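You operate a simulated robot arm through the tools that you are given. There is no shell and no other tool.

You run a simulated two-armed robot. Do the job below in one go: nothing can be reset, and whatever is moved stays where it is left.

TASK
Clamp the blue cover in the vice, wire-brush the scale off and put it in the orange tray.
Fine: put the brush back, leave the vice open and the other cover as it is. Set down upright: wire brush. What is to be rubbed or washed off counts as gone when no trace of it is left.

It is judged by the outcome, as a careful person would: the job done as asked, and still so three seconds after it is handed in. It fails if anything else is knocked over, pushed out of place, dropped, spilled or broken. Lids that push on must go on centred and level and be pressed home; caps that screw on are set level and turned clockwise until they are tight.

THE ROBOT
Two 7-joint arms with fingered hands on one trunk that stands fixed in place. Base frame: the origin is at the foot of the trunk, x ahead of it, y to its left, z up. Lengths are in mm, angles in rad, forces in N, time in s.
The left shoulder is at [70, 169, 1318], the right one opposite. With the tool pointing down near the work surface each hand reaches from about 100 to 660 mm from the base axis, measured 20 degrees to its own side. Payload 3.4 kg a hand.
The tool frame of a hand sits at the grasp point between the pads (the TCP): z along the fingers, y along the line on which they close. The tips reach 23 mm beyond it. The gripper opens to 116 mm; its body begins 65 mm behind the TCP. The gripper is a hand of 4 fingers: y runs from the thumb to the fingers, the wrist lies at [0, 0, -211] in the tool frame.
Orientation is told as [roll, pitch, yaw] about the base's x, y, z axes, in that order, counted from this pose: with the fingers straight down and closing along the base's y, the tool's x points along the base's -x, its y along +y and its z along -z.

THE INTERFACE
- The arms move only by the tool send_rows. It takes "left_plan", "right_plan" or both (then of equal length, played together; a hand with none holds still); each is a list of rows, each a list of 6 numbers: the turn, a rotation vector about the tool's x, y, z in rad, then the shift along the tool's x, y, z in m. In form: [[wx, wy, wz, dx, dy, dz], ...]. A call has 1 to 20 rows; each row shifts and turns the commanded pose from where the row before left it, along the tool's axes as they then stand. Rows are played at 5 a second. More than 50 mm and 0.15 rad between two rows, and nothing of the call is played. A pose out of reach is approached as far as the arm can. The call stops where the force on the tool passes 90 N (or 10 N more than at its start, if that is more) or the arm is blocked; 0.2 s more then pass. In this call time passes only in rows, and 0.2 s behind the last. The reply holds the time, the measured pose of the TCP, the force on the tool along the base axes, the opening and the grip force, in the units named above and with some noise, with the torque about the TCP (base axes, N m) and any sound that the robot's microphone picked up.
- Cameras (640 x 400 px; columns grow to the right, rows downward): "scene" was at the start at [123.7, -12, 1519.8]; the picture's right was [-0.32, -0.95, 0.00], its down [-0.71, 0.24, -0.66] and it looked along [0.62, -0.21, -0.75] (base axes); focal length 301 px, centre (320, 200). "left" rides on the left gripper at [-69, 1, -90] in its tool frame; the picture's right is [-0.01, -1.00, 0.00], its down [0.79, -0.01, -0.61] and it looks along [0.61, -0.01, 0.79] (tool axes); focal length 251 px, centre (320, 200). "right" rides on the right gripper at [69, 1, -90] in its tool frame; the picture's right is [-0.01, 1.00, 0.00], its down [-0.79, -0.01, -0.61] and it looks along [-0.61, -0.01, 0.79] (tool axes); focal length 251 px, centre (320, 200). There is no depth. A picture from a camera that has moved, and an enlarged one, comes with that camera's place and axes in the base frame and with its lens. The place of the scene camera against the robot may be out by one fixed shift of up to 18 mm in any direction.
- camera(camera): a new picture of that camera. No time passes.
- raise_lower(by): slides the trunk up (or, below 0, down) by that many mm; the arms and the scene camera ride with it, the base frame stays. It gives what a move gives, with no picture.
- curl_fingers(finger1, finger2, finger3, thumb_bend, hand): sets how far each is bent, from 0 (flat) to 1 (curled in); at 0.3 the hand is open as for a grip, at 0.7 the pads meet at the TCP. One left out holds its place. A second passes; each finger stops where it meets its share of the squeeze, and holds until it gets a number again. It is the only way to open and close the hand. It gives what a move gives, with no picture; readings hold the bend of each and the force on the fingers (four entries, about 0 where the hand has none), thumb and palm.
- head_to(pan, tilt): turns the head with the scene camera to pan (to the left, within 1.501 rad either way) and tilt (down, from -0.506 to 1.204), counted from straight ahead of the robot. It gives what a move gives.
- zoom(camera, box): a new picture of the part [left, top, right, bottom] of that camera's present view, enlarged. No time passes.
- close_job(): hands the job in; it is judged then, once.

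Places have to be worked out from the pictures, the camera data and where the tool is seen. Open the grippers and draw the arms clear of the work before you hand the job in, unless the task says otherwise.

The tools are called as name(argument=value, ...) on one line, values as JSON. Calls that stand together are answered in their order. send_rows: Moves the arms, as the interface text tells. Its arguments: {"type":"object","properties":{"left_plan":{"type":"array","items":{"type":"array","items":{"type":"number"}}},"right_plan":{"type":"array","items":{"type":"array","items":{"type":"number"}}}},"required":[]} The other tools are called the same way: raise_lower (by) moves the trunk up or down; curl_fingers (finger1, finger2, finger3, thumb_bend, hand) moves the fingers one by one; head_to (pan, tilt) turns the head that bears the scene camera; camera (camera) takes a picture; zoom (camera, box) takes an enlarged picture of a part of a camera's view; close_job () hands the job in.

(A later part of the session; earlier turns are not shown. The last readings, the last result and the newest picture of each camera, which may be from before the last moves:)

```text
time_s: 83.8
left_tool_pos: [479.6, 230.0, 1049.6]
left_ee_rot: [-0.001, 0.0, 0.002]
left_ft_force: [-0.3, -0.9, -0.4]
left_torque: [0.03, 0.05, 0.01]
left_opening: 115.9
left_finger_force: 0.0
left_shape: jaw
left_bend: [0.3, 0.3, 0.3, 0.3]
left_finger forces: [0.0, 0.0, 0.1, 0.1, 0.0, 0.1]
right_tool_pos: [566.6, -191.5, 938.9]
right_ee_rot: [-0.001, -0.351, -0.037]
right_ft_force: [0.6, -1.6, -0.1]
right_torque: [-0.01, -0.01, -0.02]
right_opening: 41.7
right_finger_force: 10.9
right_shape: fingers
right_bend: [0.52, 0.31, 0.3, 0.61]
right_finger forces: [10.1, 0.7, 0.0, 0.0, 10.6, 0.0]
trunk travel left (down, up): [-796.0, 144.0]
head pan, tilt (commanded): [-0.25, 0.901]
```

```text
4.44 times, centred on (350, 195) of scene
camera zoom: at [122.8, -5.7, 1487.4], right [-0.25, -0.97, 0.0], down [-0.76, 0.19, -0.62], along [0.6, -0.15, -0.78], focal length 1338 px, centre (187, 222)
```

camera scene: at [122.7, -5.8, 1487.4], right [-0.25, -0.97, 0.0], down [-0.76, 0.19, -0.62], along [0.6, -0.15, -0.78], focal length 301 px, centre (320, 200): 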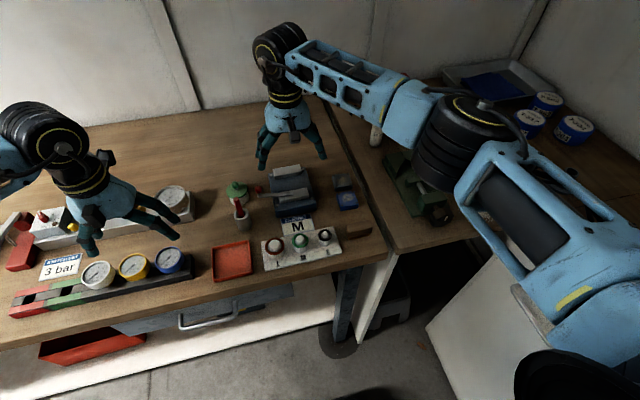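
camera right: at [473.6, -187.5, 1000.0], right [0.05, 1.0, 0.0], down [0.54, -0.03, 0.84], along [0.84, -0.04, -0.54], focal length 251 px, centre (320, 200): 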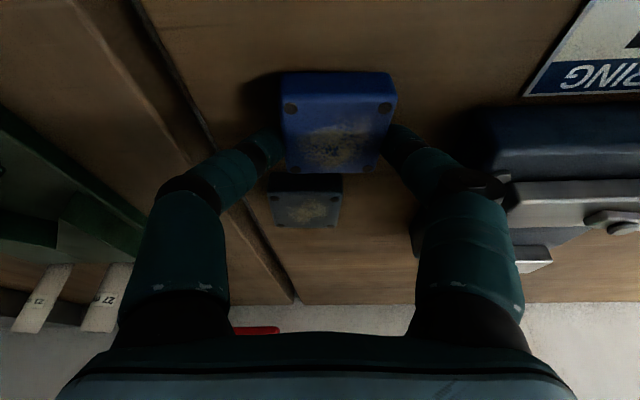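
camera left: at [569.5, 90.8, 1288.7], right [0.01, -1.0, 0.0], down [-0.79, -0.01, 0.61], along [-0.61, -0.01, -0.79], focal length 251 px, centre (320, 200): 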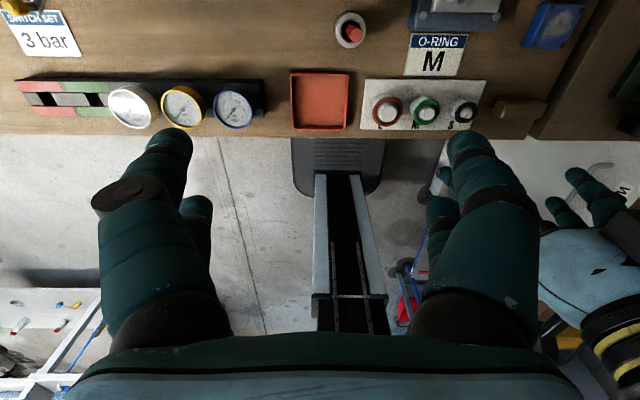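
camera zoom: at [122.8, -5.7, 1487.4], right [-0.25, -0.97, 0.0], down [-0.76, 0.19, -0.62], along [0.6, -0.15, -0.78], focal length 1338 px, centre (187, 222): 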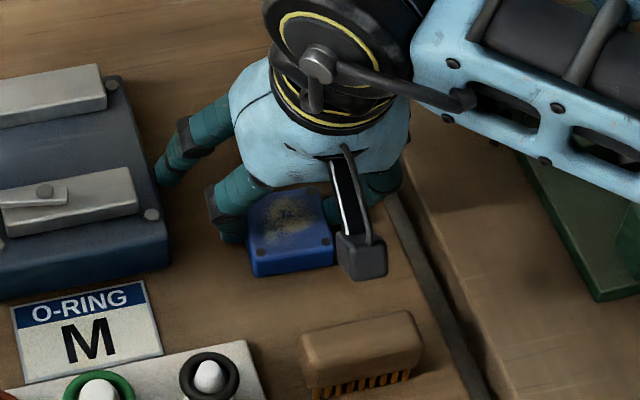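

The cover is gripped with 10 N per digit. I lift it straight up by 60 mm and check that it hangs level.

send_rows(right_plan=[[0, 0, 0, -0.0034, 0, -0.0094], [0, 0, 0, -0.0069, 0, -0.0188], [0, 0, 0, -0.0069, 0, -0.0188], [0, 0, 0, -0.0034, 0, -0.0094]])

camera(camera="right")

zoom(camera="scene", box=[280, 140, 400, 230])

```text
time_s: 84.8
left_tool_pos: [481.5, 230.3, 1048.4]
left_ee_rot: [0.0, -0.001, 0.002]
left_ft_force: [0.3, 0.1, 1.1]
left_torque: [-0.02, 0.0, -0.02]
left_opening: 116.1
left_finger_force: 0.0
left_shape: jaw
left_bend: [0.3, 0.3, 0.3, 0.3]
left_finger forces: [0.0, 0.0, 0.0, 0.1, 0.1, 0.1]
right_tool_pos: [570.2, -190.8, 999.5]
right_ee_rot: [-0.002, -0.348, -0.036]
right_ft_force: [0.0, -0.2, -0.8]
right_torque: [-0.04, 0.01, 0.01]
right_opening: 41.7
right_finger_force: 10.3
right_shape: fingers
right_bend: [0.51, 0.3, 0.3, 0.61]
right_finger forces: [10.3, 0.0, 0.1, 0.1, 10.3, 0.1]
trunk travel left (down, up): [-796.0, 144.0]
head pan, tilt (commanded): [-0.25, 0.901]
```

```text
taken
camera right: at [475.4, -187.2, 1060.5], right [0.05, 1.0, 0.0], down [0.54, -0.03, 0.84], along [0.84, -0.04, -0.54], focal length 251 px, centre (320, 200)
```

right: 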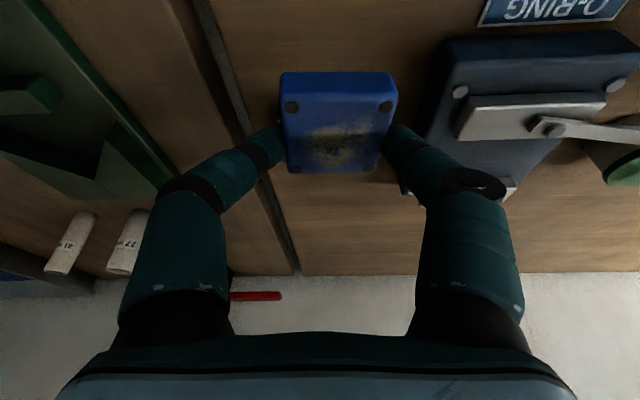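

```text
4.44 times, centred on (340, 185) of scene
camera zoom: at [123.0, -5.3, 1487.3], right [-0.25, -0.97, 0.0], down [-0.76, 0.19, -0.62], along [0.6, -0.15, -0.78], focal length 1338 px, centre (231, 267)
```

zoom: 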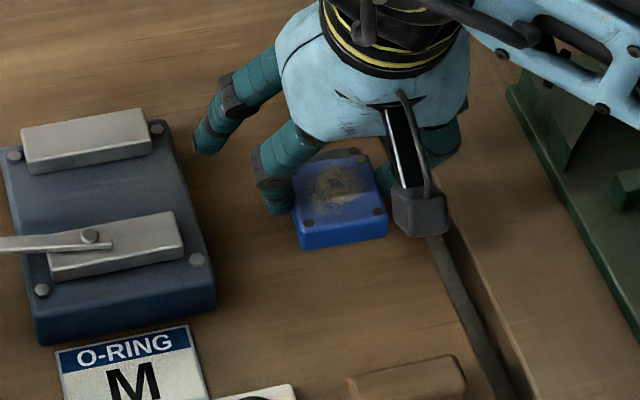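

The cover hangs rigidly, 7 mm off-centre toward +y, bottom 43 mm below the TCP. I carry it above the vice (cover centre to about (626.5, −68), bottom at about z 967) and square the yaw.

send_rows(right_plan=[[-0.0123, 0, -0.0338, 0, 0, -0.01], [0, 0, 0, -0.0207, 0.0386, 0.0033], [0, 0, 0, -0.0207, 0.0386, 0.0033], [0, 0, 0, -0.0207, 0.0386, 0.0033]])

camera(camera="right")

zoom(camera="scene", box=[230, 120, 380, 230])

```text
time_s: 85.8
left_tool_pos: [480.3, 231.4, 1049.0]
left_ee_rot: [-0.003, 0.0, 0.003]
left_ft_force: [0.2, 0.6, 0.2]
left_torque: [-0.03, 0.0, -0.02]
left_opening: 115.9
left_finger_force: 0.0
left_shape: jaw
left_bend: [0.3, 0.3, 0.3, 0.3]
left_finger forces: [0.0, 0.0, 0.0, 0.0, 0.0, 0.1]
right_tool_pos: [626.1, -74.3, 1021.0]
right_ee_rot: [-0.002, -0.348, -0.001]
right_ft_force: [-0.1, 0.6, -0.8]
right_torque: [-0.04, -0.02, -0.01]
right_opening: 41.7
right_finger_force: 10.5
right_shape: fingers
right_bend: [0.51, 0.3, 0.3, 0.61]
right_finger forces: [10.4, 0.0, 0.1, 0.0, 10.2, 0.0]
trunk travel left (down, up): [-796.0, 144.0]
head pan, tilt (commanded): [-0.25, 0.901]
```

```text
taken
camera right: at [532.3, -73.5, 1081.9], right [0.01, 1.0, 0.0], down [0.54, -0.01, 0.84], along [0.84, -0.01, -0.54], focal length 251 px, centre (320, 200)
```

right: 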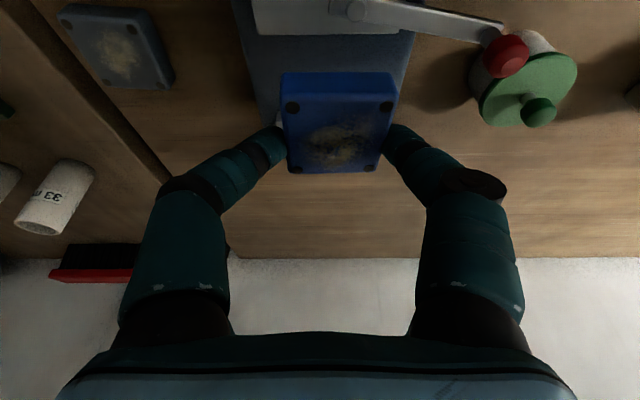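

```text
3.64 times, centred on (305, 175) of scene
camera zoom: at [123.2, -3.6, 1487.3], right [-0.25, -0.97, 0.0], down [-0.76, 0.19, -0.62], along [0.6, -0.15, -0.78], focal length 1095 px, centre (374, 291)
```

zoom: 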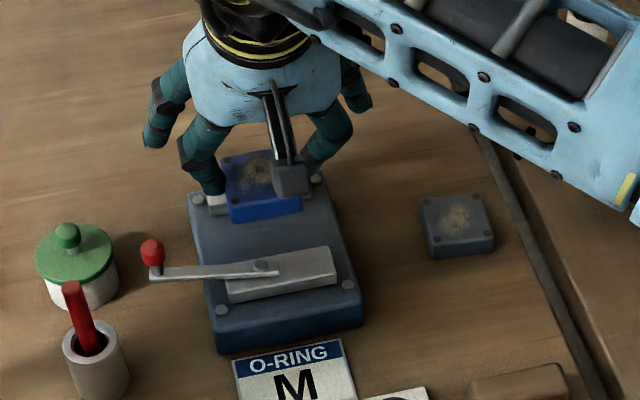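

The cover centre is at about (617, −67); the gap runs from about 597 to 653.5. I move +8.5 mm in x and lower until the cover's bottom is just above the jaws (z ≈ 945), then look.

send_rows(right_plan=[[0, 0, 0, -0.008, -0.001, 0.0029], [0, 0, 0, 0.0056, 0, 0.0155], [0, 0, 0, 0.0056, 0, 0.0155]])

camera(camera="right")

zoom(camera="right", box=[240, 30, 440, 190])

zoom(camera="scene", box=[250, 130, 350, 220])

```text
time_s: 86.6
left_tool_pos: [480.1, 230.6, 1048.9]
left_ee_rot: [0.001, -0.001, 0.001]
left_ft_force: [0.7, -0.1, 0.4]
left_torque: [-0.04, -0.01, 0.0]
left_opening: 115.9
left_finger_force: 0.0
left_shape: jaw
left_bend: [0.3, 0.3, 0.3, 0.3]
left_finger forces: [0.0, 0.0, 0.0, 0.0, 0.0, 0.0]
right_tool_pos: [636.2, -77.5, 985.9]
right_ee_rot: [-0.001, -0.349, -0.002]
right_ft_force: [0.8, 0.5, -1.2]
right_torque: [0.02, -0.04, -0.02]
right_opening: 41.8
right_finger_force: 10.6
right_shape: fingers
right_bend: [0.51, 0.3, 0.3, 0.61]
right_finger forces: [10.3, 0.0, 0.1, 0.1, 10.2, 0.1]
trunk travel left (down, up): [-796.0, 144.0]
head pan, tilt (commanded): [-0.25, 0.901]
```

```text
taken
camera right: at [541.7, -76.4, 1048.0], right [0.01, 1.0, 0.0], down [0.54, -0.01, 0.84], along [0.84, -0.01, -0.54], focal length 251 px, centre (320, 200)
```

right: 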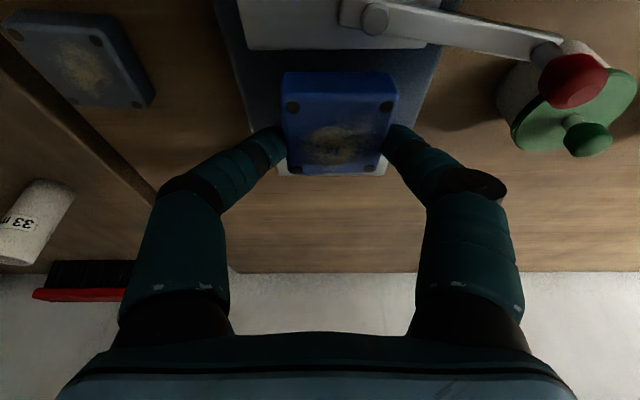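

```text
2.50 times, centred on (340, 110) of right
camera zoom: at [541.7, -76.4, 1048.0], right [0.01, 1.0, 0.0], down [0.54, -0.01, 0.84], along [0.84, -0.01, -0.54], focal length 629 px, centre (270, 425)
```

zoom: 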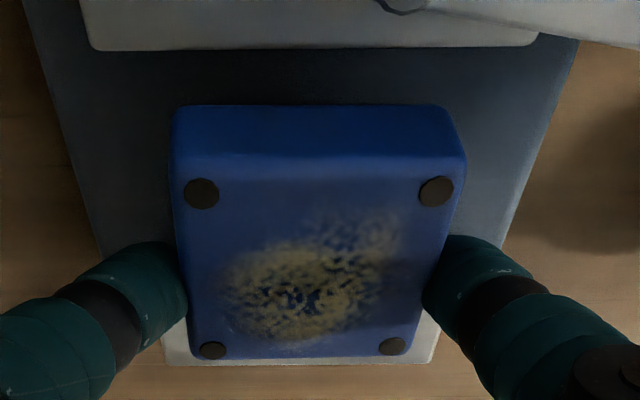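

```text
4.44 times, centred on (300, 175) of scene
camera zoom: at [123.2, -5.7, 1487.3], right [-0.25, -0.97, 0.0], down [-0.76, 0.19, -0.62], along [0.6, -0.15, -0.78], focal length 1338 px, centre (409, 311)
```

zoom: 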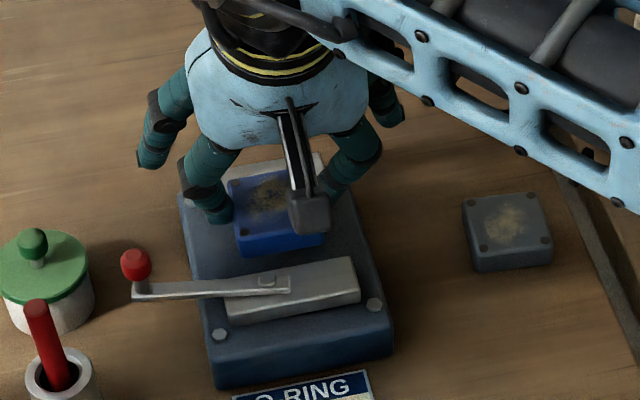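

The cover is centred in y (−68.8 vs jaws −68.7) and sits 7 mm behind the front jaw, 4.5 mm before the rear one. I shift −1 mm in x and lower it into the gap in small steps, watching forces.

send_rows(right_plan=[[0, 0, 0, 0.0027, 0, 0.0044], [0, 0, 0, 0.0017, 0, 0.0047]])

zoom(camera="right", box=[240, 30, 440, 190])

```text
time_s: 87.2
left_tool_pos: [480.7, 230.4, 1048.5]
left_ee_rot: [0.001, 0.003, 0.004]
left_ft_force: [0.0, -0.3, 0.5]
left_torque: [0.01, 0.02, 0.01]
left_opening: 115.9
left_finger_force: 0.1
left_shape: jaw
left_bend: [0.3, 0.3, 0.3, 0.3]
left_finger forces: [0.1, 0.1, 0.0, 0.1, 0.0, 0.0]
right_tool_pos: [636.2, -76.9, 976.8]
right_ee_rot: [-0.001, -0.347, -0.001]
right_ft_force: [-0.7, -0.1, -0.9]
right_torque: [-0.04, 0.0, -0.03]
right_opening: 41.8
right_finger_force: 9.7
right_shape: fingers
right_bend: [0.51, 0.3, 0.3, 0.61]
right_finger forces: [10.3, 0.0, 0.0, 0.0, 10.3, 0.1]
trunk travel left (down, up): [-796.0, 144.0]
head pan, tilt (commanded): [-0.25, 0.901]
```

```text
2.50 times, centred on (340, 110) of right
camera zoom: at [540.5, -76.4, 1037.5], right [0.01, 1.0, 0.0], down [0.54, -0.01, 0.84], along [0.84, -0.01, -0.54], focal length 629 px, centre (270, 425)
```

zoom: 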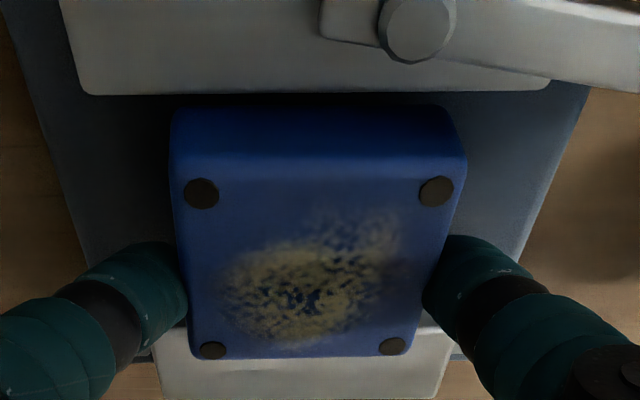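

Centred with about 5.5 mm clearance on both sides. I lower another 5 mm, then 2 mm gently to feel the bed.

send_rows(right_plan=[[0, 0, 0, 0.0009, 0, 0.0024], [0, 0, 0, 0.0009, 0, 0.0024]])

```text
time_s: 87.8
left_tool_pos: [480.7, 230.9, 1049.2]
left_ee_rot: [0.0, 0.0, 0.003]
left_ft_force: [0.1, 0.1, -0.3]
left_torque: [-0.02, -0.02, 0.02]
left_opening: 115.7
left_finger_force: 0.0
left_shape: jaw
left_bend: [0.3, 0.3, 0.3, 0.3]
left_finger forces: [0.1, 0.1, 0.0, 0.0, 0.0, 0.1]
right_tool_pos: [634.6, -76.1, 972.1]
right_ee_rot: [-0.002, -0.349, -0.003]
right_ft_force: [-0.7, -0.4, -0.3]
right_torque: [-0.01, 0.02, 0.0]
right_opening: 41.7
right_finger_force: 10.3
right_shape: fingers
right_bend: [0.51, 0.3, 0.3, 0.61]
right_finger forces: [10.3, 0.0, 0.0, 0.1, 10.3, 0.0]
trunk travel left (down, up): [-796.0, 144.0]
head pan, tilt (commanded): [-0.25, 0.901]
```

No contact yet at TCP z 972. I lower by 1.5 mm steps.

send_rows(right_plan=[[0, 0, 0, 0.0005, 0, 0.0014], [0, 0, 0, 0.0005, 0, 0.0014]])

zoom(camera="right", box=[240, 30, 440, 190])

```text
time_s: 88.4
left_tool_pos: [479.6, 230.6, 1049.4]
left_ee_rot: [0.0, 0.0, 0.002]
left_ft_force: [0.4, -0.7, 0.7]
left_torque: [0.01, 0.0, 0.01]
left_opening: 116.1
left_finger_force: 0.1
left_shape: jaw
left_bend: [0.3, 0.3, 0.3, 0.3]
left_finger forces: [0.0, 0.0, 0.0, 0.0, 0.1, 0.1]
right_tool_pos: [633.8, -77.0, 969.2]
right_ee_rot: [-0.002, -0.35, 0.0]
right_ft_force: [1.8, 0.1, 0.9]
right_torque: [0.01, -0.03, 0.0]
right_opening: 41.8
right_finger_force: 10.3
right_shape: fingers
right_bend: [0.51, 0.3, 0.3, 0.61]
right_finger forces: [10.2, 0.0, 0.0, 0.0, 10.4, 0.0]
trunk travel left (down, up): [-796.0, 144.0]
head pan, tilt (commanded): [-0.25, 0.901]
```

```text
2.50 times, centred on (340, 110) of right
camera zoom: at [539.9, -76.0, 1030.1], right [0.01, 1.0, 0.0], down [0.54, -0.01, 0.84], along [0.84, -0.01, -0.54], focal length 629 px, centre (270, 425)
```

zoom: 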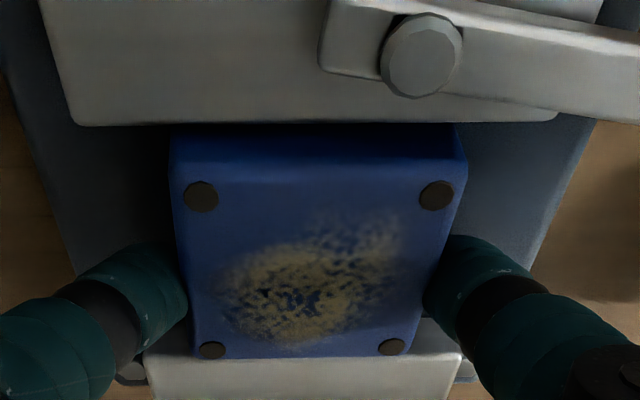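

Now the bottom should be at about z 926–927, with a slight force showing. One more mm to confirm contact with the bed.

send_rows(right_plan=[[0, 0, 0, 0.0004, 0, 0.001], [0, 0, 0, 0.0004, 0, 0.001]])

```text
time_s: 89.0
left_tool_pos: [479.7, 230.7, 1048.6]
left_ee_rot: [0.0, 0.0, 0.001]
left_ft_force: [1.1, -1.1, -0.7]
left_torque: [0.0, -0.02, 0.0]
left_opening: 116.0
left_finger_force: 0.1
left_shape: jaw
left_bend: [0.3, 0.3, 0.3, 0.3]
left_finger forces: [0.0, 0.0, 0.1, 0.1, 0.0, 0.0]
right_tool_pos: [634.4, -76.6, 968.3]
right_ee_rot: [-0.002, -0.35, -0.001]
right_ft_force: [1.6, 0.0, 6.6]
right_torque: [0.19, 0.01, -0.07]
right_opening: 41.7
right_finger_force: 10.4
right_shape: fingers
right_bend: [0.51, 0.3, 0.3, 0.61]
right_finger forces: [10.2, 0.1, 0.0, 0.0, 10.5, 0.1]
trunk travel left (down, up): [-796.0, 144.0]
head pan, tilt (commanded): [-0.25, 0.901]
```

The cover rests on the bed (6.6 N). I release it by opening both digits slightly, then check it.

curl_fingers(hand="right", finger1=0.46, thumb_bend=0.54)

zoom(camera="right", box=[240, 30, 440, 190])

```text
time_s: 90.0
left_tool_pos: [480.9, 230.3, 1048.8]
left_ee_rot: [0.0, -0.001, 0.002]
left_ft_force: [-1.4, 0.0, -0.8]
left_torque: [0.02, -0.03, -0.01]
left_opening: 115.8
left_finger_force: 0.0
left_shape: jaw
left_bend: [0.3, 0.3, 0.3, 0.3]
left_finger forces: [0.0, 0.0, 0.0, 0.0, 0.1, 0.0]
right_tool_pos: [633.3, -76.8, 966.8]
right_ee_rot: [-0.002, -0.348, -0.003]
right_ft_force: [-0.5, 0.0, -0.1]
right_torque: [0.0, 0.0, -0.01]
right_opening: 57.5
right_finger_force: 0.0
right_shape: fingers
right_bend: [0.46, 0.3, 0.3, 0.54]
right_finger forces: [0.0, 0.0, 0.0, 0.1, 0.0, 0.1]
trunk travel left (down, up): [-796.0, 144.0]
head pan, tilt (commanded): [-0.25, 0.901]
```

```text
2.50 times, centred on (340, 110) of right
camera zoom: at [540.1, -76.4, 1027.8], right [0.01, 1.0, 0.0], down [0.54, -0.01, 0.84], along [0.84, -0.01, -0.54], focal length 629 px, centre (270, 425)
```

zoom: 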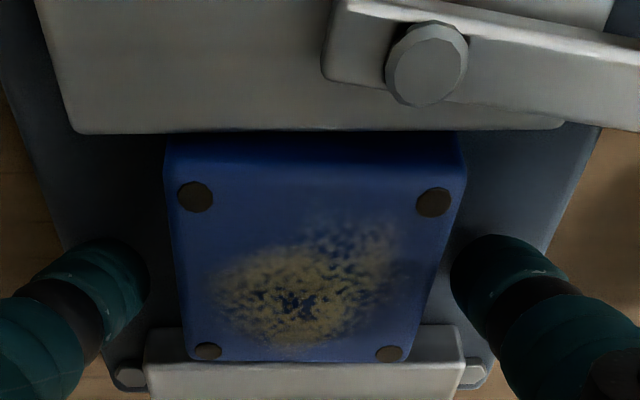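

Released cleanly; the cover lies between the jaws. I lift the right hand straight up by 80 mm.

send_rows(right_plan=[[0, 0, 0, -0.0034, 0, -0.0094], [0, 0, 0, -0.0069, 0, -0.0188], [0, 0, 0, -0.0085, 0, -0.0235], [0, 0, 0, -0.0085, 0, -0.0235]])

camera(camera="right")

zoom(camera="scene", box=[220, 130, 370, 240])

```text
time_s: 91.0
left_tool_pos: [480.4, 231.5, 1050.0]
left_ee_rot: [-0.001, 0.001, 0.003]
left_ft_force: [-0.7, 0.1, 0.3]
left_torque: [0.01, 0.02, 0.05]
left_opening: 116.0
left_finger_force: 0.0
left_shape: jaw
left_bend: [0.3, 0.3, 0.3, 0.3]
left_finger forces: [0.1, 0.0, 0.0, 0.0, 0.1, 0.0]
right_tool_pos: [635.6, -74.5, 1047.9]
right_ee_rot: [-0.002, -0.347, -0.003]
right_ft_force: [0.0, -0.5, -0.1]
right_torque: [0.0, -0.01, 0.04]
right_opening: 57.7
right_finger_force: 0.1
right_shape: fingers
right_bend: [0.46, 0.3, 0.3, 0.54]
right_finger forces: [0.0, 0.0, 0.0, 0.0, 0.0, 0.0]
trunk travel left (down, up): [-796.0, 144.0]
head pan, tilt (commanded): [-0.25, 0.901]
```

```text
taken
camera right: at [540.9, -75.2, 1108.9], right [0.01, 1.0, 0.0], down [0.54, -0.01, 0.84], along [0.84, -0.01, -0.54], focal length 251 px, centre (320, 200)
```

right: 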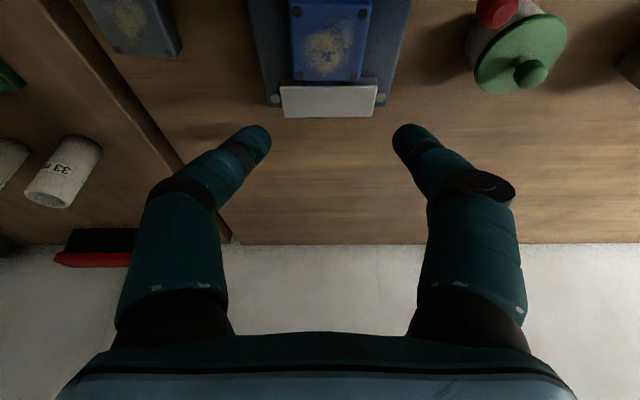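

```text
3.64 times, centred on (295, 185) of scene
camera zoom: at [122.6, -5.1, 1487.3], right [-0.25, -0.97, 0.0], down [-0.76, 0.19, -0.62], along [0.6, -0.15, -0.78], focal length 1095 px, centre (411, 254)
```

zoom: 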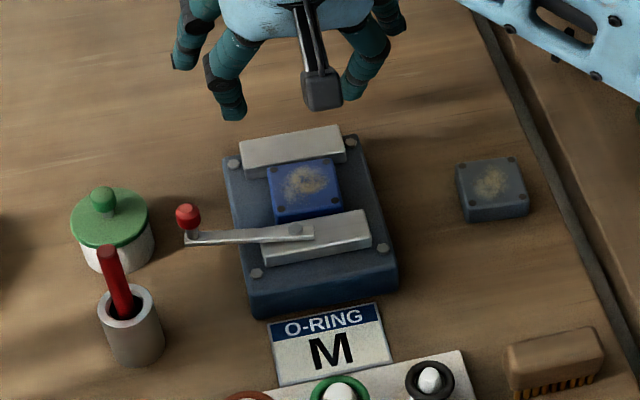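

The cover sits in the gap, not yet clamped. I draw the right hand back to the right, out of the way of the lever work.

send_rows(right_plan=[[0, 0, 0, 0.0193, -0.0308, -0.0127], [0, 0, 0, 0.0193, -0.0308, -0.0127], [0, 0, 0, 0.0193, -0.0308, -0.0127], [0, 0, 0, 0.0193, -0.0308, -0.0127], [0, 0, 0, 0.0193, -0.0308, -0.0127], [0, 0, 0, 0.0193, -0.0308, -0.0127]])

camera(camera="right")

zoom(camera="scene", box=[220, 150, 350, 240])

```text
time_s: 92.4
left_tool_pos: [479.6, 229.5, 1049.6]
left_ee_rot: [0.0, -0.002, 0.003]
left_ft_force: [0.2, -0.5, -0.5]
left_torque: [-0.01, -0.04, -0.03]
left_opening: 115.7
left_finger_force: 0.1
left_shape: jaw
left_bend: [0.3, 0.3, 0.3, 0.3]
left_finger forces: [0.0, 0.0, 0.0, 0.0, 0.0, 0.0]
right_tool_pos: [499.1, -264.1, 1080.1]
right_ee_rot: [-0.001, -0.348, -0.003]
right_ft_force: [0.1, 0.0, -0.4]
right_torque: [0.04, -0.02, -0.01]
right_opening: 57.5
right_finger_force: 0.0
right_shape: fingers
right_bend: [0.46, 0.3, 0.3, 0.54]
right_finger forces: [0.1, 0.1, 0.1, 0.1, 0.0, 0.0]
trunk travel left (down, up): [-796.0, 144.0]
head pan, tilt (commanded): [-0.25, 0.901]
```

```text
taken
camera right: at [403.8, -263.0, 1140.7], right [0.01, 1.0, 0.0], down [0.54, -0.01, 0.84], along [0.84, -0.01, -0.54], focal length 251 px, centre (320, 200)
```

right: 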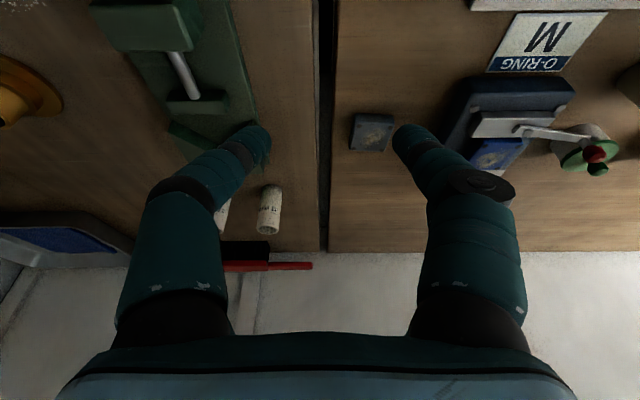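

```text
4.44 times, centred on (285, 195) of scene
camera zoom: at [121.1, -6.7, 1487.5], right [-0.25, -0.97, 0.0], down [-0.76, 0.19, -0.62], along [0.6, -0.15, -0.78], focal length 1338 px, centre (476, 222)
```

zoom: 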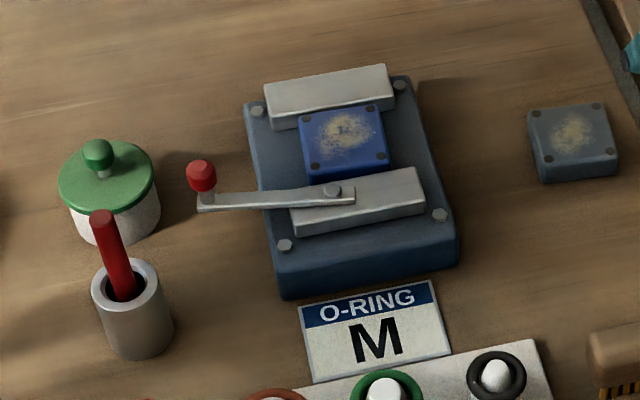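

Clear view of the lever with its red ball. I close the left hand's digits in free air (they leave a slot between the pairs for the ball) and look.

curl_fingers(hand="left", finger1=0.68, finger2=0.68, finger3=0.68, thumb_bend=0.68)

camera(camera="left")

```text
time_s: 93.4
left_tool_pos: [480.9, 230.0, 1049.7]
left_ee_rot: [-0.001, 0.001, 0.001]
left_ft_force: [0.2, 0.0, -0.5]
left_torque: [0.0, 0.01, 0.02]
left_opening: 7.1
left_finger_force: 0.0
left_shape: fingers
left_bend: [0.68, 0.68, 0.68, 0.68]
left_finger forces: [0.1, 0.0, 0.0, 0.1, 0.0, 0.1]
right_tool_pos: [500.3, -262.5, 1079.9]
right_ee_rot: [-0.003, -0.35, -0.001]
right_ft_force: [0.6, 0.8, -0.1]
right_torque: [0.03, 0.02, -0.02]
right_opening: 57.8
right_finger_force: 0.1
right_shape: fingers
right_bend: [0.46, 0.3, 0.3, 0.54]
right_finger forces: [0.0, 0.0, 0.1, 0.0, 0.1, 0.0]
trunk travel left (down, up): [-796.0, 144.0]
head pan, tilt (commanded): [-0.25, 0.901]
```

```text
taken
camera left: at [548.1, 231.7, 1139.0], right [0.01, -1.0, 0.0], down [-0.79, -0.01, 0.61], along [-0.61, -0.01, -0.79], focal length 251 px, centre (320, 200)
```

left: 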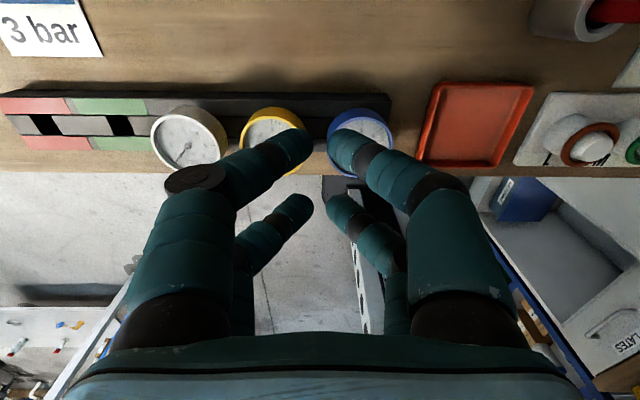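

The pairs leave a slot of about 22 mm along y – enough for the 16 mm ball. I carry the left hand above the knob at (590, 3, 1075), passing over the screwdriver.

send_rows(left_plan=[[0, 0, 0, 0, 0, -0.025], [0, 0, 0, -0.0157, -0.0323, 0], [0, 0, 0, -0.0157, -0.0323, 0], [0, 0, 0, -0.0157, -0.0323, 0], [0, 0, 0, -0.0157, -0.0323, 0], [0, 0, 0, -0.0157, -0.0323, 0], [0, 0, 0, -0.0157, -0.0323, 0], [0, 0, 0, -0.0157, -0.0323, 0]])

camera(camera="left")

zoom(camera="scene", box=[200, 130, 350, 240])

```text
time_s: 95.2
left_tool_pos: [592.2, -0.2, 1074.8]
left_ee_rot: [0.002, 0.0, 0.001]
left_ft_force: [0.7, 0.7, 0.2]
left_torque: [0.04, 0.02, 0.06]
left_opening: 7.2
left_finger_force: 0.0
left_shape: fingers
left_bend: [0.68, 0.68, 0.68, 0.68]
left_finger forces: [0.0, 0.1, 0.0, 0.1, 0.0, 0.0]
right_tool_pos: [499.6, -264.3, 1079.0]
right_ee_rot: [0.002, -0.349, 0.0]
right_ft_force: [0.6, -0.7, -0.1]
right_torque: [0.04, -0.03, 0.01]
right_opening: 57.8
right_finger_force: 0.0
right_shape: fingers
right_bend: [0.46, 0.3, 0.3, 0.54]
right_finger forces: [0.0, 0.0, 0.0, 0.1, 0.0, 0.1]
trunk travel left (down, up): [-796.0, 144.0]
head pan, tilt (commanded): [-0.25, 0.901]
```

```text
taken
camera left: at [659.6, 1.2, 1164.6], right [0.01, -1.0, 0.0], down [-0.8, -0.01, 0.61], along [-0.61, 0.0, -0.8], focal length 251 px, centre (320, 200)
```

left: 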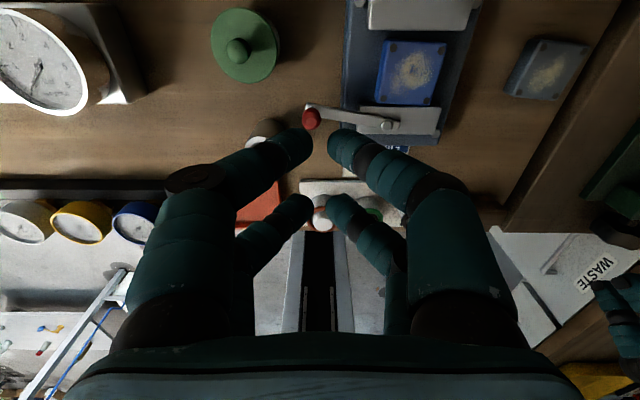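

```text
3.64 times, centred on (275, 185) of scene
camera zoom: at [122.8, -9.2, 1487.3], right [-0.25, -0.97, 0.0], down [-0.76, 0.2, -0.62], along [0.6, -0.15, -0.78], focal length 1095 px, centre (484, 254)
```

zoom: 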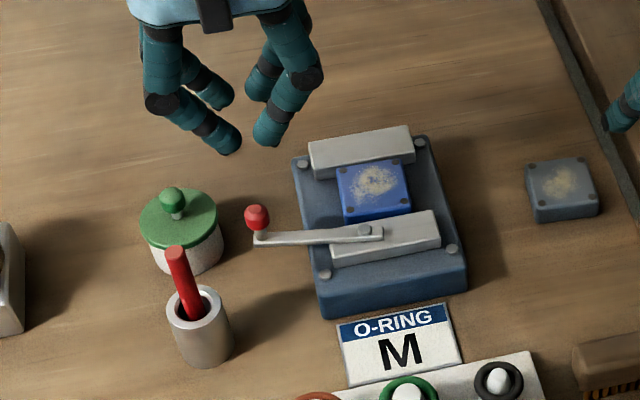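

The ball is at about (591.5, 7, 977). I descend above it to TCP z ≈ 1003 and check the alignment.

send_rows(left_plan=[[0, 0, 0, 0.0005, 0.0072, 0.036], [0, 0, 0, 0, 0, 0.036]])

camera(camera="left")

zoom(camera="scene", box=[210, 140, 340, 230])

```text
time_s: 95.8
left_tool_pos: [591.4, 9.4, 1003.6]
left_ee_rot: [-0.001, 0.001, 0.001]
left_ft_force: [-0.1, -0.2, -0.2]
left_torque: [-0.01, 0.02, 0.01]
left_opening: 7.0
left_finger_force: 0.1
left_shape: fingers
left_bend: [0.68, 0.68, 0.68, 0.68]
left_finger forces: [0.0, 0.1, 0.0, 0.0, 0.0, 0.1]
right_tool_pos: [500.8, -263.1, 1079.1]
right_ee_rot: [-0.002, -0.348, 0.0]
right_ft_force: [0.6, -0.1, 0.0]
right_torque: [-0.01, -0.01, 0.01]
right_opening: 57.9
right_finger_force: 0.0
right_shape: fingers
right_bend: [0.46, 0.3, 0.3, 0.54]
right_finger forces: [0.0, 0.1, 0.0, 0.0, 0.1, 0.0]
trunk travel left (down, up): [-796.0, 144.0]
head pan, tilt (commanded): [-0.25, 0.901]
```

```text
taken
camera left: at [659.1, 11.2, 1093.3], right [0.01, -1.0, 0.0], down [-0.79, -0.01, 0.61], along [-0.61, -0.01, -0.79], focal length 251 px, centre (320, 200)
```

left: 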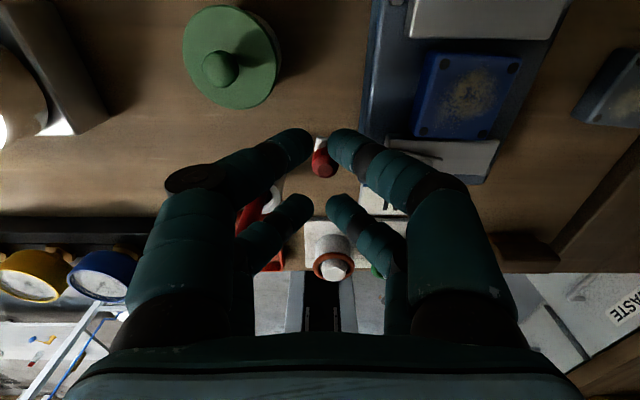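

```text
4.44 times, centred on (275, 185) of scene
camera zoom: at [123.3, -7.0, 1487.3], right [-0.25, -0.97, 0.0], down [-0.76, 0.19, -0.62], along [0.6, -0.15, -0.78], focal length 1338 px, centre (520, 267)
```

zoom: 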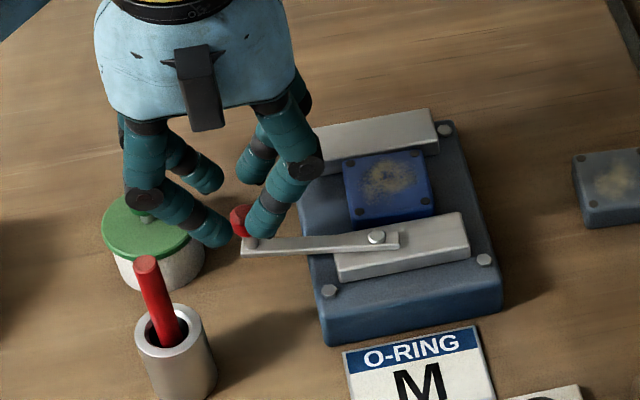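

The ball is already between the pairs, slightly nearer the front pair. I shift +3.5 mm in x and descend 18 mm.

send_rows(left_plan=[[0, 0, 0, -0.0035, -0.001, 0], [0, 0, 0, 0, 0, 0.009], [0, 0, 0, 0, 0, 0.009]])

camera(camera="left")

zoom(camera="scene", box=[210, 140, 340, 230])

```text
time_s: 96.6
left_tool_pos: [595.3, 10.5, 983.8]
left_ee_rot: [0.0, 0.0, 0.004]
left_ft_force: [0.1, 0.0, -0.5]
left_torque: [0.0, -0.03, -0.02]
left_opening: 6.8
left_finger_force: 0.0
left_shape: fingers
left_bend: [0.68, 0.68, 0.68, 0.68]
left_finger forces: [0.0, 0.0, 0.0, 0.0, 0.0, 0.0]
right_tool_pos: [499.5, -263.3, 1079.3]
right_ee_rot: [-0.001, -0.35, -0.002]
right_ft_force: [0.3, 0.4, 0.1]
right_torque: [-0.01, 0.01, 0.02]
right_opening: 58.1
right_finger_force: 0.2
right_shape: fingers
right_bend: [0.46, 0.3, 0.3, 0.54]
right_finger forces: [0.0, 0.1, 0.0, 0.0, 0.0, 0.0]
trunk travel left (down, up): [-796.0, 144.0]
head pan, tilt (commanded): [-0.25, 0.901]
```

```text
taken
camera left: at [661.8, 11.9, 1074.6], right [0.01, -1.0, 0.0], down [-0.8, -0.01, 0.61], along [-0.61, -0.01, -0.8], focal length 251 px, centre (320, 200)
```

left: 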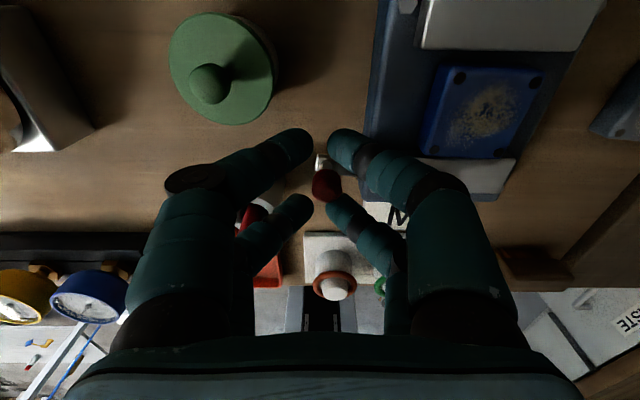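

```text
4.44 times, centred on (275, 185) of scene
camera zoom: at [122.7, -5.5, 1487.4], right [-0.25, -0.97, 0.0], down [-0.76, 0.19, -0.62], along [0.6, -0.15, -0.78], focal length 1338 px, centre (520, 267)
```

zoom: 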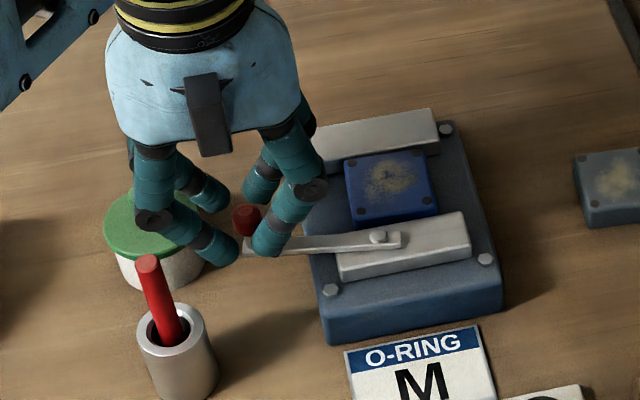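

The ball stands in the slot between the digit pairs. I gently try swinging the lever toward the robot (−x), 9 mm, and watch force and jaw.

send_rows(left_plan=[[0, 0, 0, 0.003, 0, 0], [0, 0, 0, 0.003, 0, 0], [0, 0, 0, 0.003, 0, 0]])

zoom(camera="scene", box=[210, 140, 340, 230])

```text
time_s: 97.4
left_tool_pos: [584.4, 9.2, 984.4]
left_ee_rot: [-0.001, 0.0, 0.003]
left_ft_force: [0.2, -0.3, 0.8]
left_torque: [-0.01, 0.02, 0.01]
left_opening: 7.2
left_finger_force: 0.3
left_shape: fingers
left_bend: [0.68, 0.68, 0.68, 0.68]
left_finger forces: [0.1, 0.0, 0.0, 0.0, 0.6, 0.0]
right_tool_pos: [500.2, -261.8, 1079.2]
right_ee_rot: [-0.003, -0.349, -0.001]
right_ft_force: [0.1, 0.7, -0.1]
right_torque: [-0.02, 0.02, 0.01]
right_opening: 58.0
right_finger_force: 0.1
right_shape: fingers
right_bend: [0.46, 0.3, 0.3, 0.54]
right_finger forces: [0.0, 0.1, 0.0, 0.1, 0.0, 0.0]
trunk travel left (down, up): [-796.0, 144.0]
head pan, tilt (commanded): [-0.25, 0.901]
```

```text
4.44 times, centred on (275, 185) of scene
camera zoom: at [123.1, -5.5, 1487.3], right [-0.25, -0.97, 0.0], down [-0.76, 0.19, -0.62], along [0.6, -0.15, -0.78], focal length 1338 px, centre (520, 267)
```

zoom: 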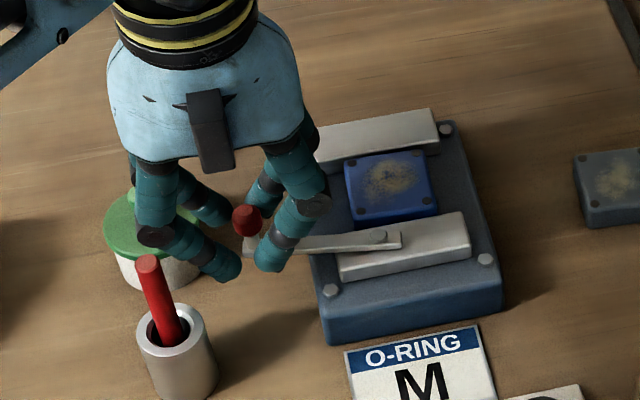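

So far only play was taken up. I continue in 2 mm steps.

send_rows(left_plan=[[0, 0, 0, 0.002, 0, 0], [0, 0, 0, 0.002, 0, 0], [0, 0, 0, 0.002, 0, 0]])

zoom(camera="scene", box=[210, 140, 340, 230])

camera(camera="left")

```text
time_s: 98.2
left_tool_pos: [578.2, 11.2, 983.3]
left_ee_rot: [0.0, -0.001, 0.004]
left_ft_force: [4.1, 0.2, 1.1]
left_torque: [-0.01, -0.07, 0.03]
left_opening: 7.1
left_finger_force: 2.1
left_shape: fingers
left_bend: [0.68, 0.68, 0.68, 0.68]
left_finger forces: [0.0, 0.0, 0.0, 0.0, 3.8, 0.0]
right_tool_pos: [500.8, -263.1, 1079.4]
right_ee_rot: [-0.002, -0.349, -0.002]
right_ft_force: [-0.7, -0.7, 0.0]
right_torque: [-0.02, 0.06, -0.03]
right_opening: 58.0
right_finger_force: 0.1
right_shape: fingers
right_bend: [0.46, 0.3, 0.3, 0.54]
right_finger forces: [0.1, 0.0, 0.0, 0.0, 0.1, 0.1]
trunk travel left (down, up): [-796.0, 144.0]
head pan, tilt (commanded): [-0.25, 0.901]
```

```text
4.44 times, centred on (275, 185) of scene
camera zoom: at [123.8, -5.5, 1487.3], right [-0.25, -0.97, 0.0], down [-0.76, 0.19, -0.62], along [0.6, -0.15, -0.78], focal length 1338 px, centre (520, 267)
```

zoom: 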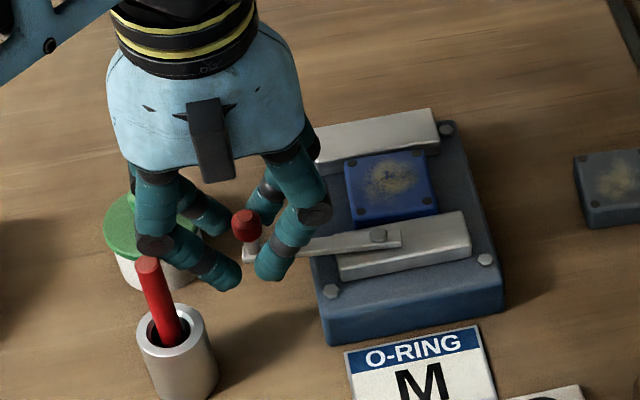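

```text
taken
camera left: at [647.1, 12.5, 1073.6], right [0.01, -1.0, 0.0], down [-0.79, -0.01, 0.61], along [-0.61, -0.01, -0.79], focal length 251 px, centre (320, 200)
```

left: 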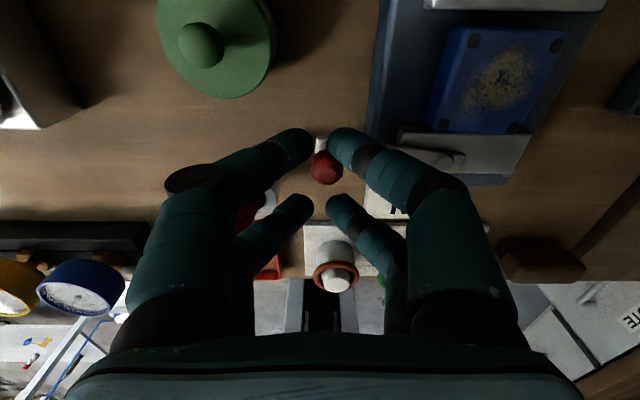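

Contact is made (4 N). I push 4 mm further in −x to see if the lever gives.

send_rows(left_plan=[[0, 0, 0, 0.002, 0, 0], [0, 0, 0, 0.002, 0, 0]])

zoom(camera="scene", box=[210, 140, 340, 230])

```text
time_s: 98.8
left_tool_pos: [574.5, 10.4, 984.1]
left_ee_rot: [0.0, 0.002, 0.002]
left_ft_force: [4.8, -0.6, 0.4]
left_torque: [-0.05, -0.03, 0.06]
left_opening: 6.9
left_finger_force: 1.2
left_shape: fingers
left_bend: [0.68, 0.68, 0.68, 0.68]
left_finger forces: [0.0, 0.1, 0.0, 0.1, 3.3, 0.1]
right_tool_pos: [500.1, -262.4, 1078.7]
right_ee_rot: [-0.002, -0.347, -0.002]
right_ft_force: [0.6, 0.2, 0.7]
right_torque: [0.01, 0.0, 0.0]
right_opening: 57.8
right_finger_force: 0.0
right_shape: fingers
right_bend: [0.46, 0.3, 0.3, 0.54]
right_finger forces: [0.0, 0.0, 0.0, 0.0, 0.1, 0.0]
trunk travel left (down, up): [-796.0, 144.0]
head pan, tilt (commanded): [-0.25, 0.901]
```

```text
4.44 times, centred on (275, 185) of scene
camera zoom: at [124.0, -5.5, 1487.2], right [-0.25, -0.97, 0.0], down [-0.76, 0.19, -0.62], along [0.6, -0.15, -0.78], focal length 1338 px, centre (520, 267)
```

zoom: 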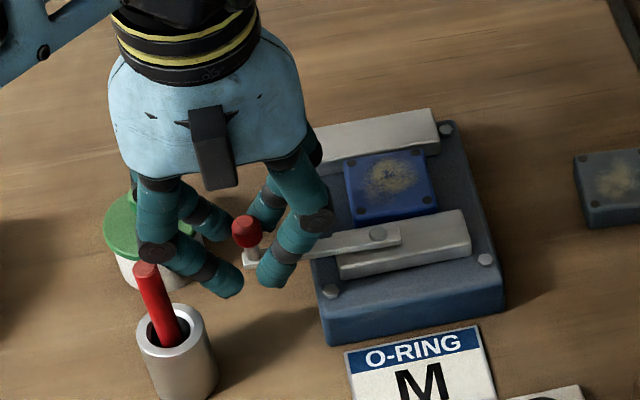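

The lever swings with about 5 N, no stop. I continue turning it toward the robot, rotating the hand along with it about the pivot (0.4 rad), then check the jaw.

send_rows(left_plan=[[0, 0, -0.1, 0.0067, -0.0006, 0], [0, 0, -0.1, 0.0067, -0.0006, 0], [0, 0, -0.1, 0.0067, -0.0006, 0], [0, 0, -0.1, 0.0067, -0.0006, 0]])

zoom(camera="scene", box=[210, 140, 340, 230])

camera(camera="left")

```text
time_s: 99.8
left_tool_pos: [548.5, 3.7, 983.9]
left_ee_rot: [0.001, 0.0, 0.405]
left_ft_force: [0.9, 0.8, -1.0]
left_torque: [0.02, -0.03, 0.0]
left_opening: 7.1
left_finger_force: 0.6
left_shape: fingers
left_bend: [0.68, 0.68, 0.68, 0.68]
left_finger forces: [0.0, 0.1, 0.1, 0.1, 0.9, 0.1]
right_tool_pos: [499.4, -262.0, 1078.8]
right_ee_rot: [-0.002, -0.349, -0.001]
right_ft_force: [0.7, 0.1, -0.1]
right_torque: [0.03, 0.01, 0.0]
right_opening: 57.7
right_finger_force: 0.0
right_shape: fingers
right_bend: [0.46, 0.3, 0.3, 0.54]
right_finger forces: [0.0, 0.0, 0.0, 0.1, 0.0, 0.0]
trunk travel left (down, up): [-796.0, 144.0]
head pan, tilt (commanded): [-0.25, 0.901]
```

```text
4.44 times, centred on (275, 185) of scene
camera zoom: at [122.9, -5.5, 1487.3], right [-0.25, -0.97, 0.0], down [-0.76, 0.19, -0.62], along [0.6, -0.15, -0.78], focal length 1338 px, centre (520, 267)
```

zoom: 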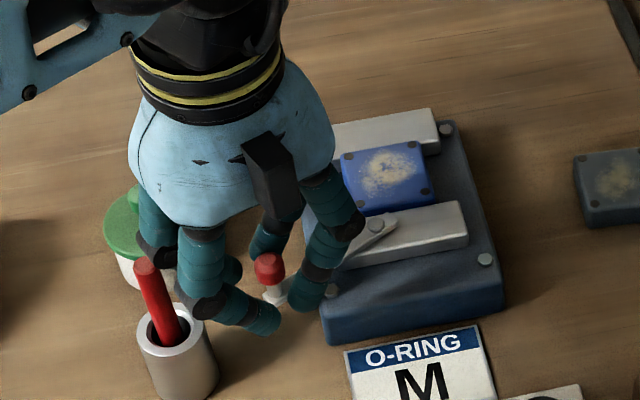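

```text
taken
camera left: at [610.9, 32.1, 1074.4], right [0.4, -0.92, 0.0], down [-0.73, -0.32, 0.61], along [-0.56, -0.24, -0.79], focal length 251 px, centre (320, 200)
```

left: 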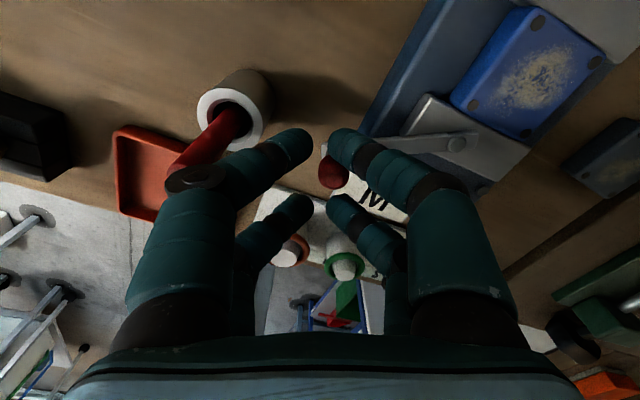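

The jaw moved toward the cover, so this direction closes it. But a left finger joint is now close to the screwdriver handle; I look closer before going on.

zoom(camera="left", box=[100, 50, 350, 230])

zoom(camera="scene", box=[200, 160, 320, 240])

camera(camera="right")

```text
2.22 times, centred on (225, 140) of left
camera zoom: at [610.9, 32.1, 1074.4], right [0.4, -0.92, 0.0], down [-0.73, -0.32, 0.61], along [-0.56, -0.24, -0.79], focal length 559 px, centre (531, 333)
```

zoom: 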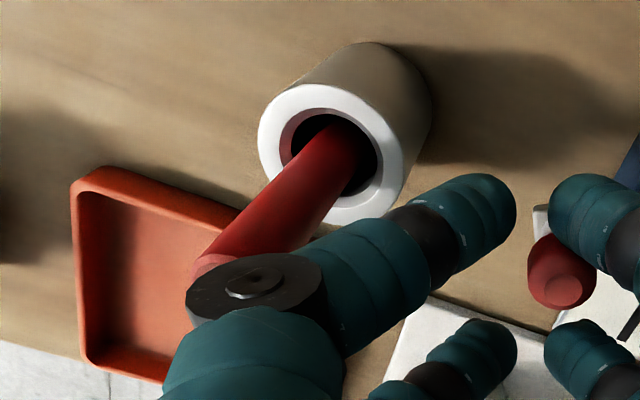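

```text
5.00 times, centred on (260, 200) of scene
camera zoom: at [122.9, -5.5, 1487.3], right [-0.25, -0.97, 0.0], down [-0.76, 0.19, -0.62], along [0.6, -0.15, -0.78], focal length 1506 px, centre (620, 200)
```

zoom: 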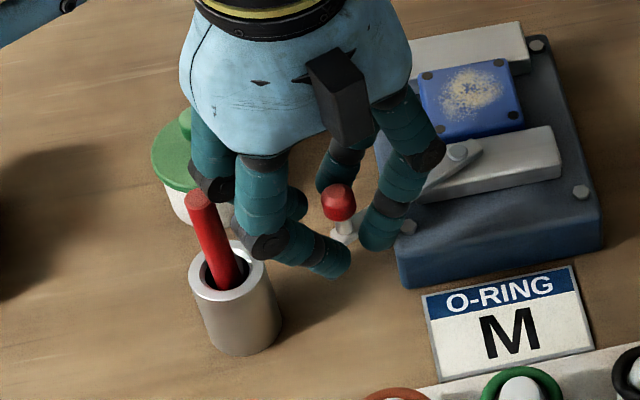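

```text
taken
camera right: at [405.5, -261.7, 1140.3], right [0.01, 1.0, 0.0], down [0.54, -0.01, 0.84], along [0.84, -0.01, -0.54], focal length 251 px, centre (320, 200)
```

right: 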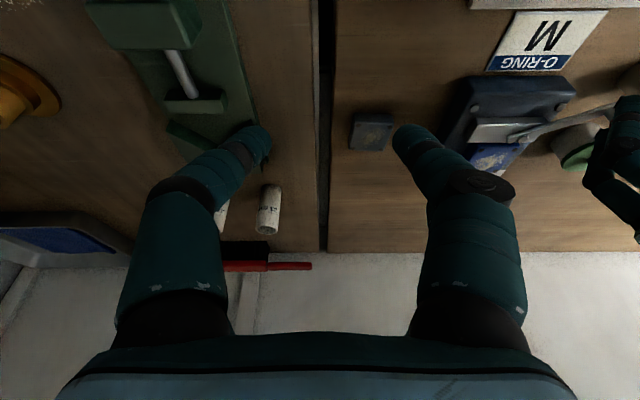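

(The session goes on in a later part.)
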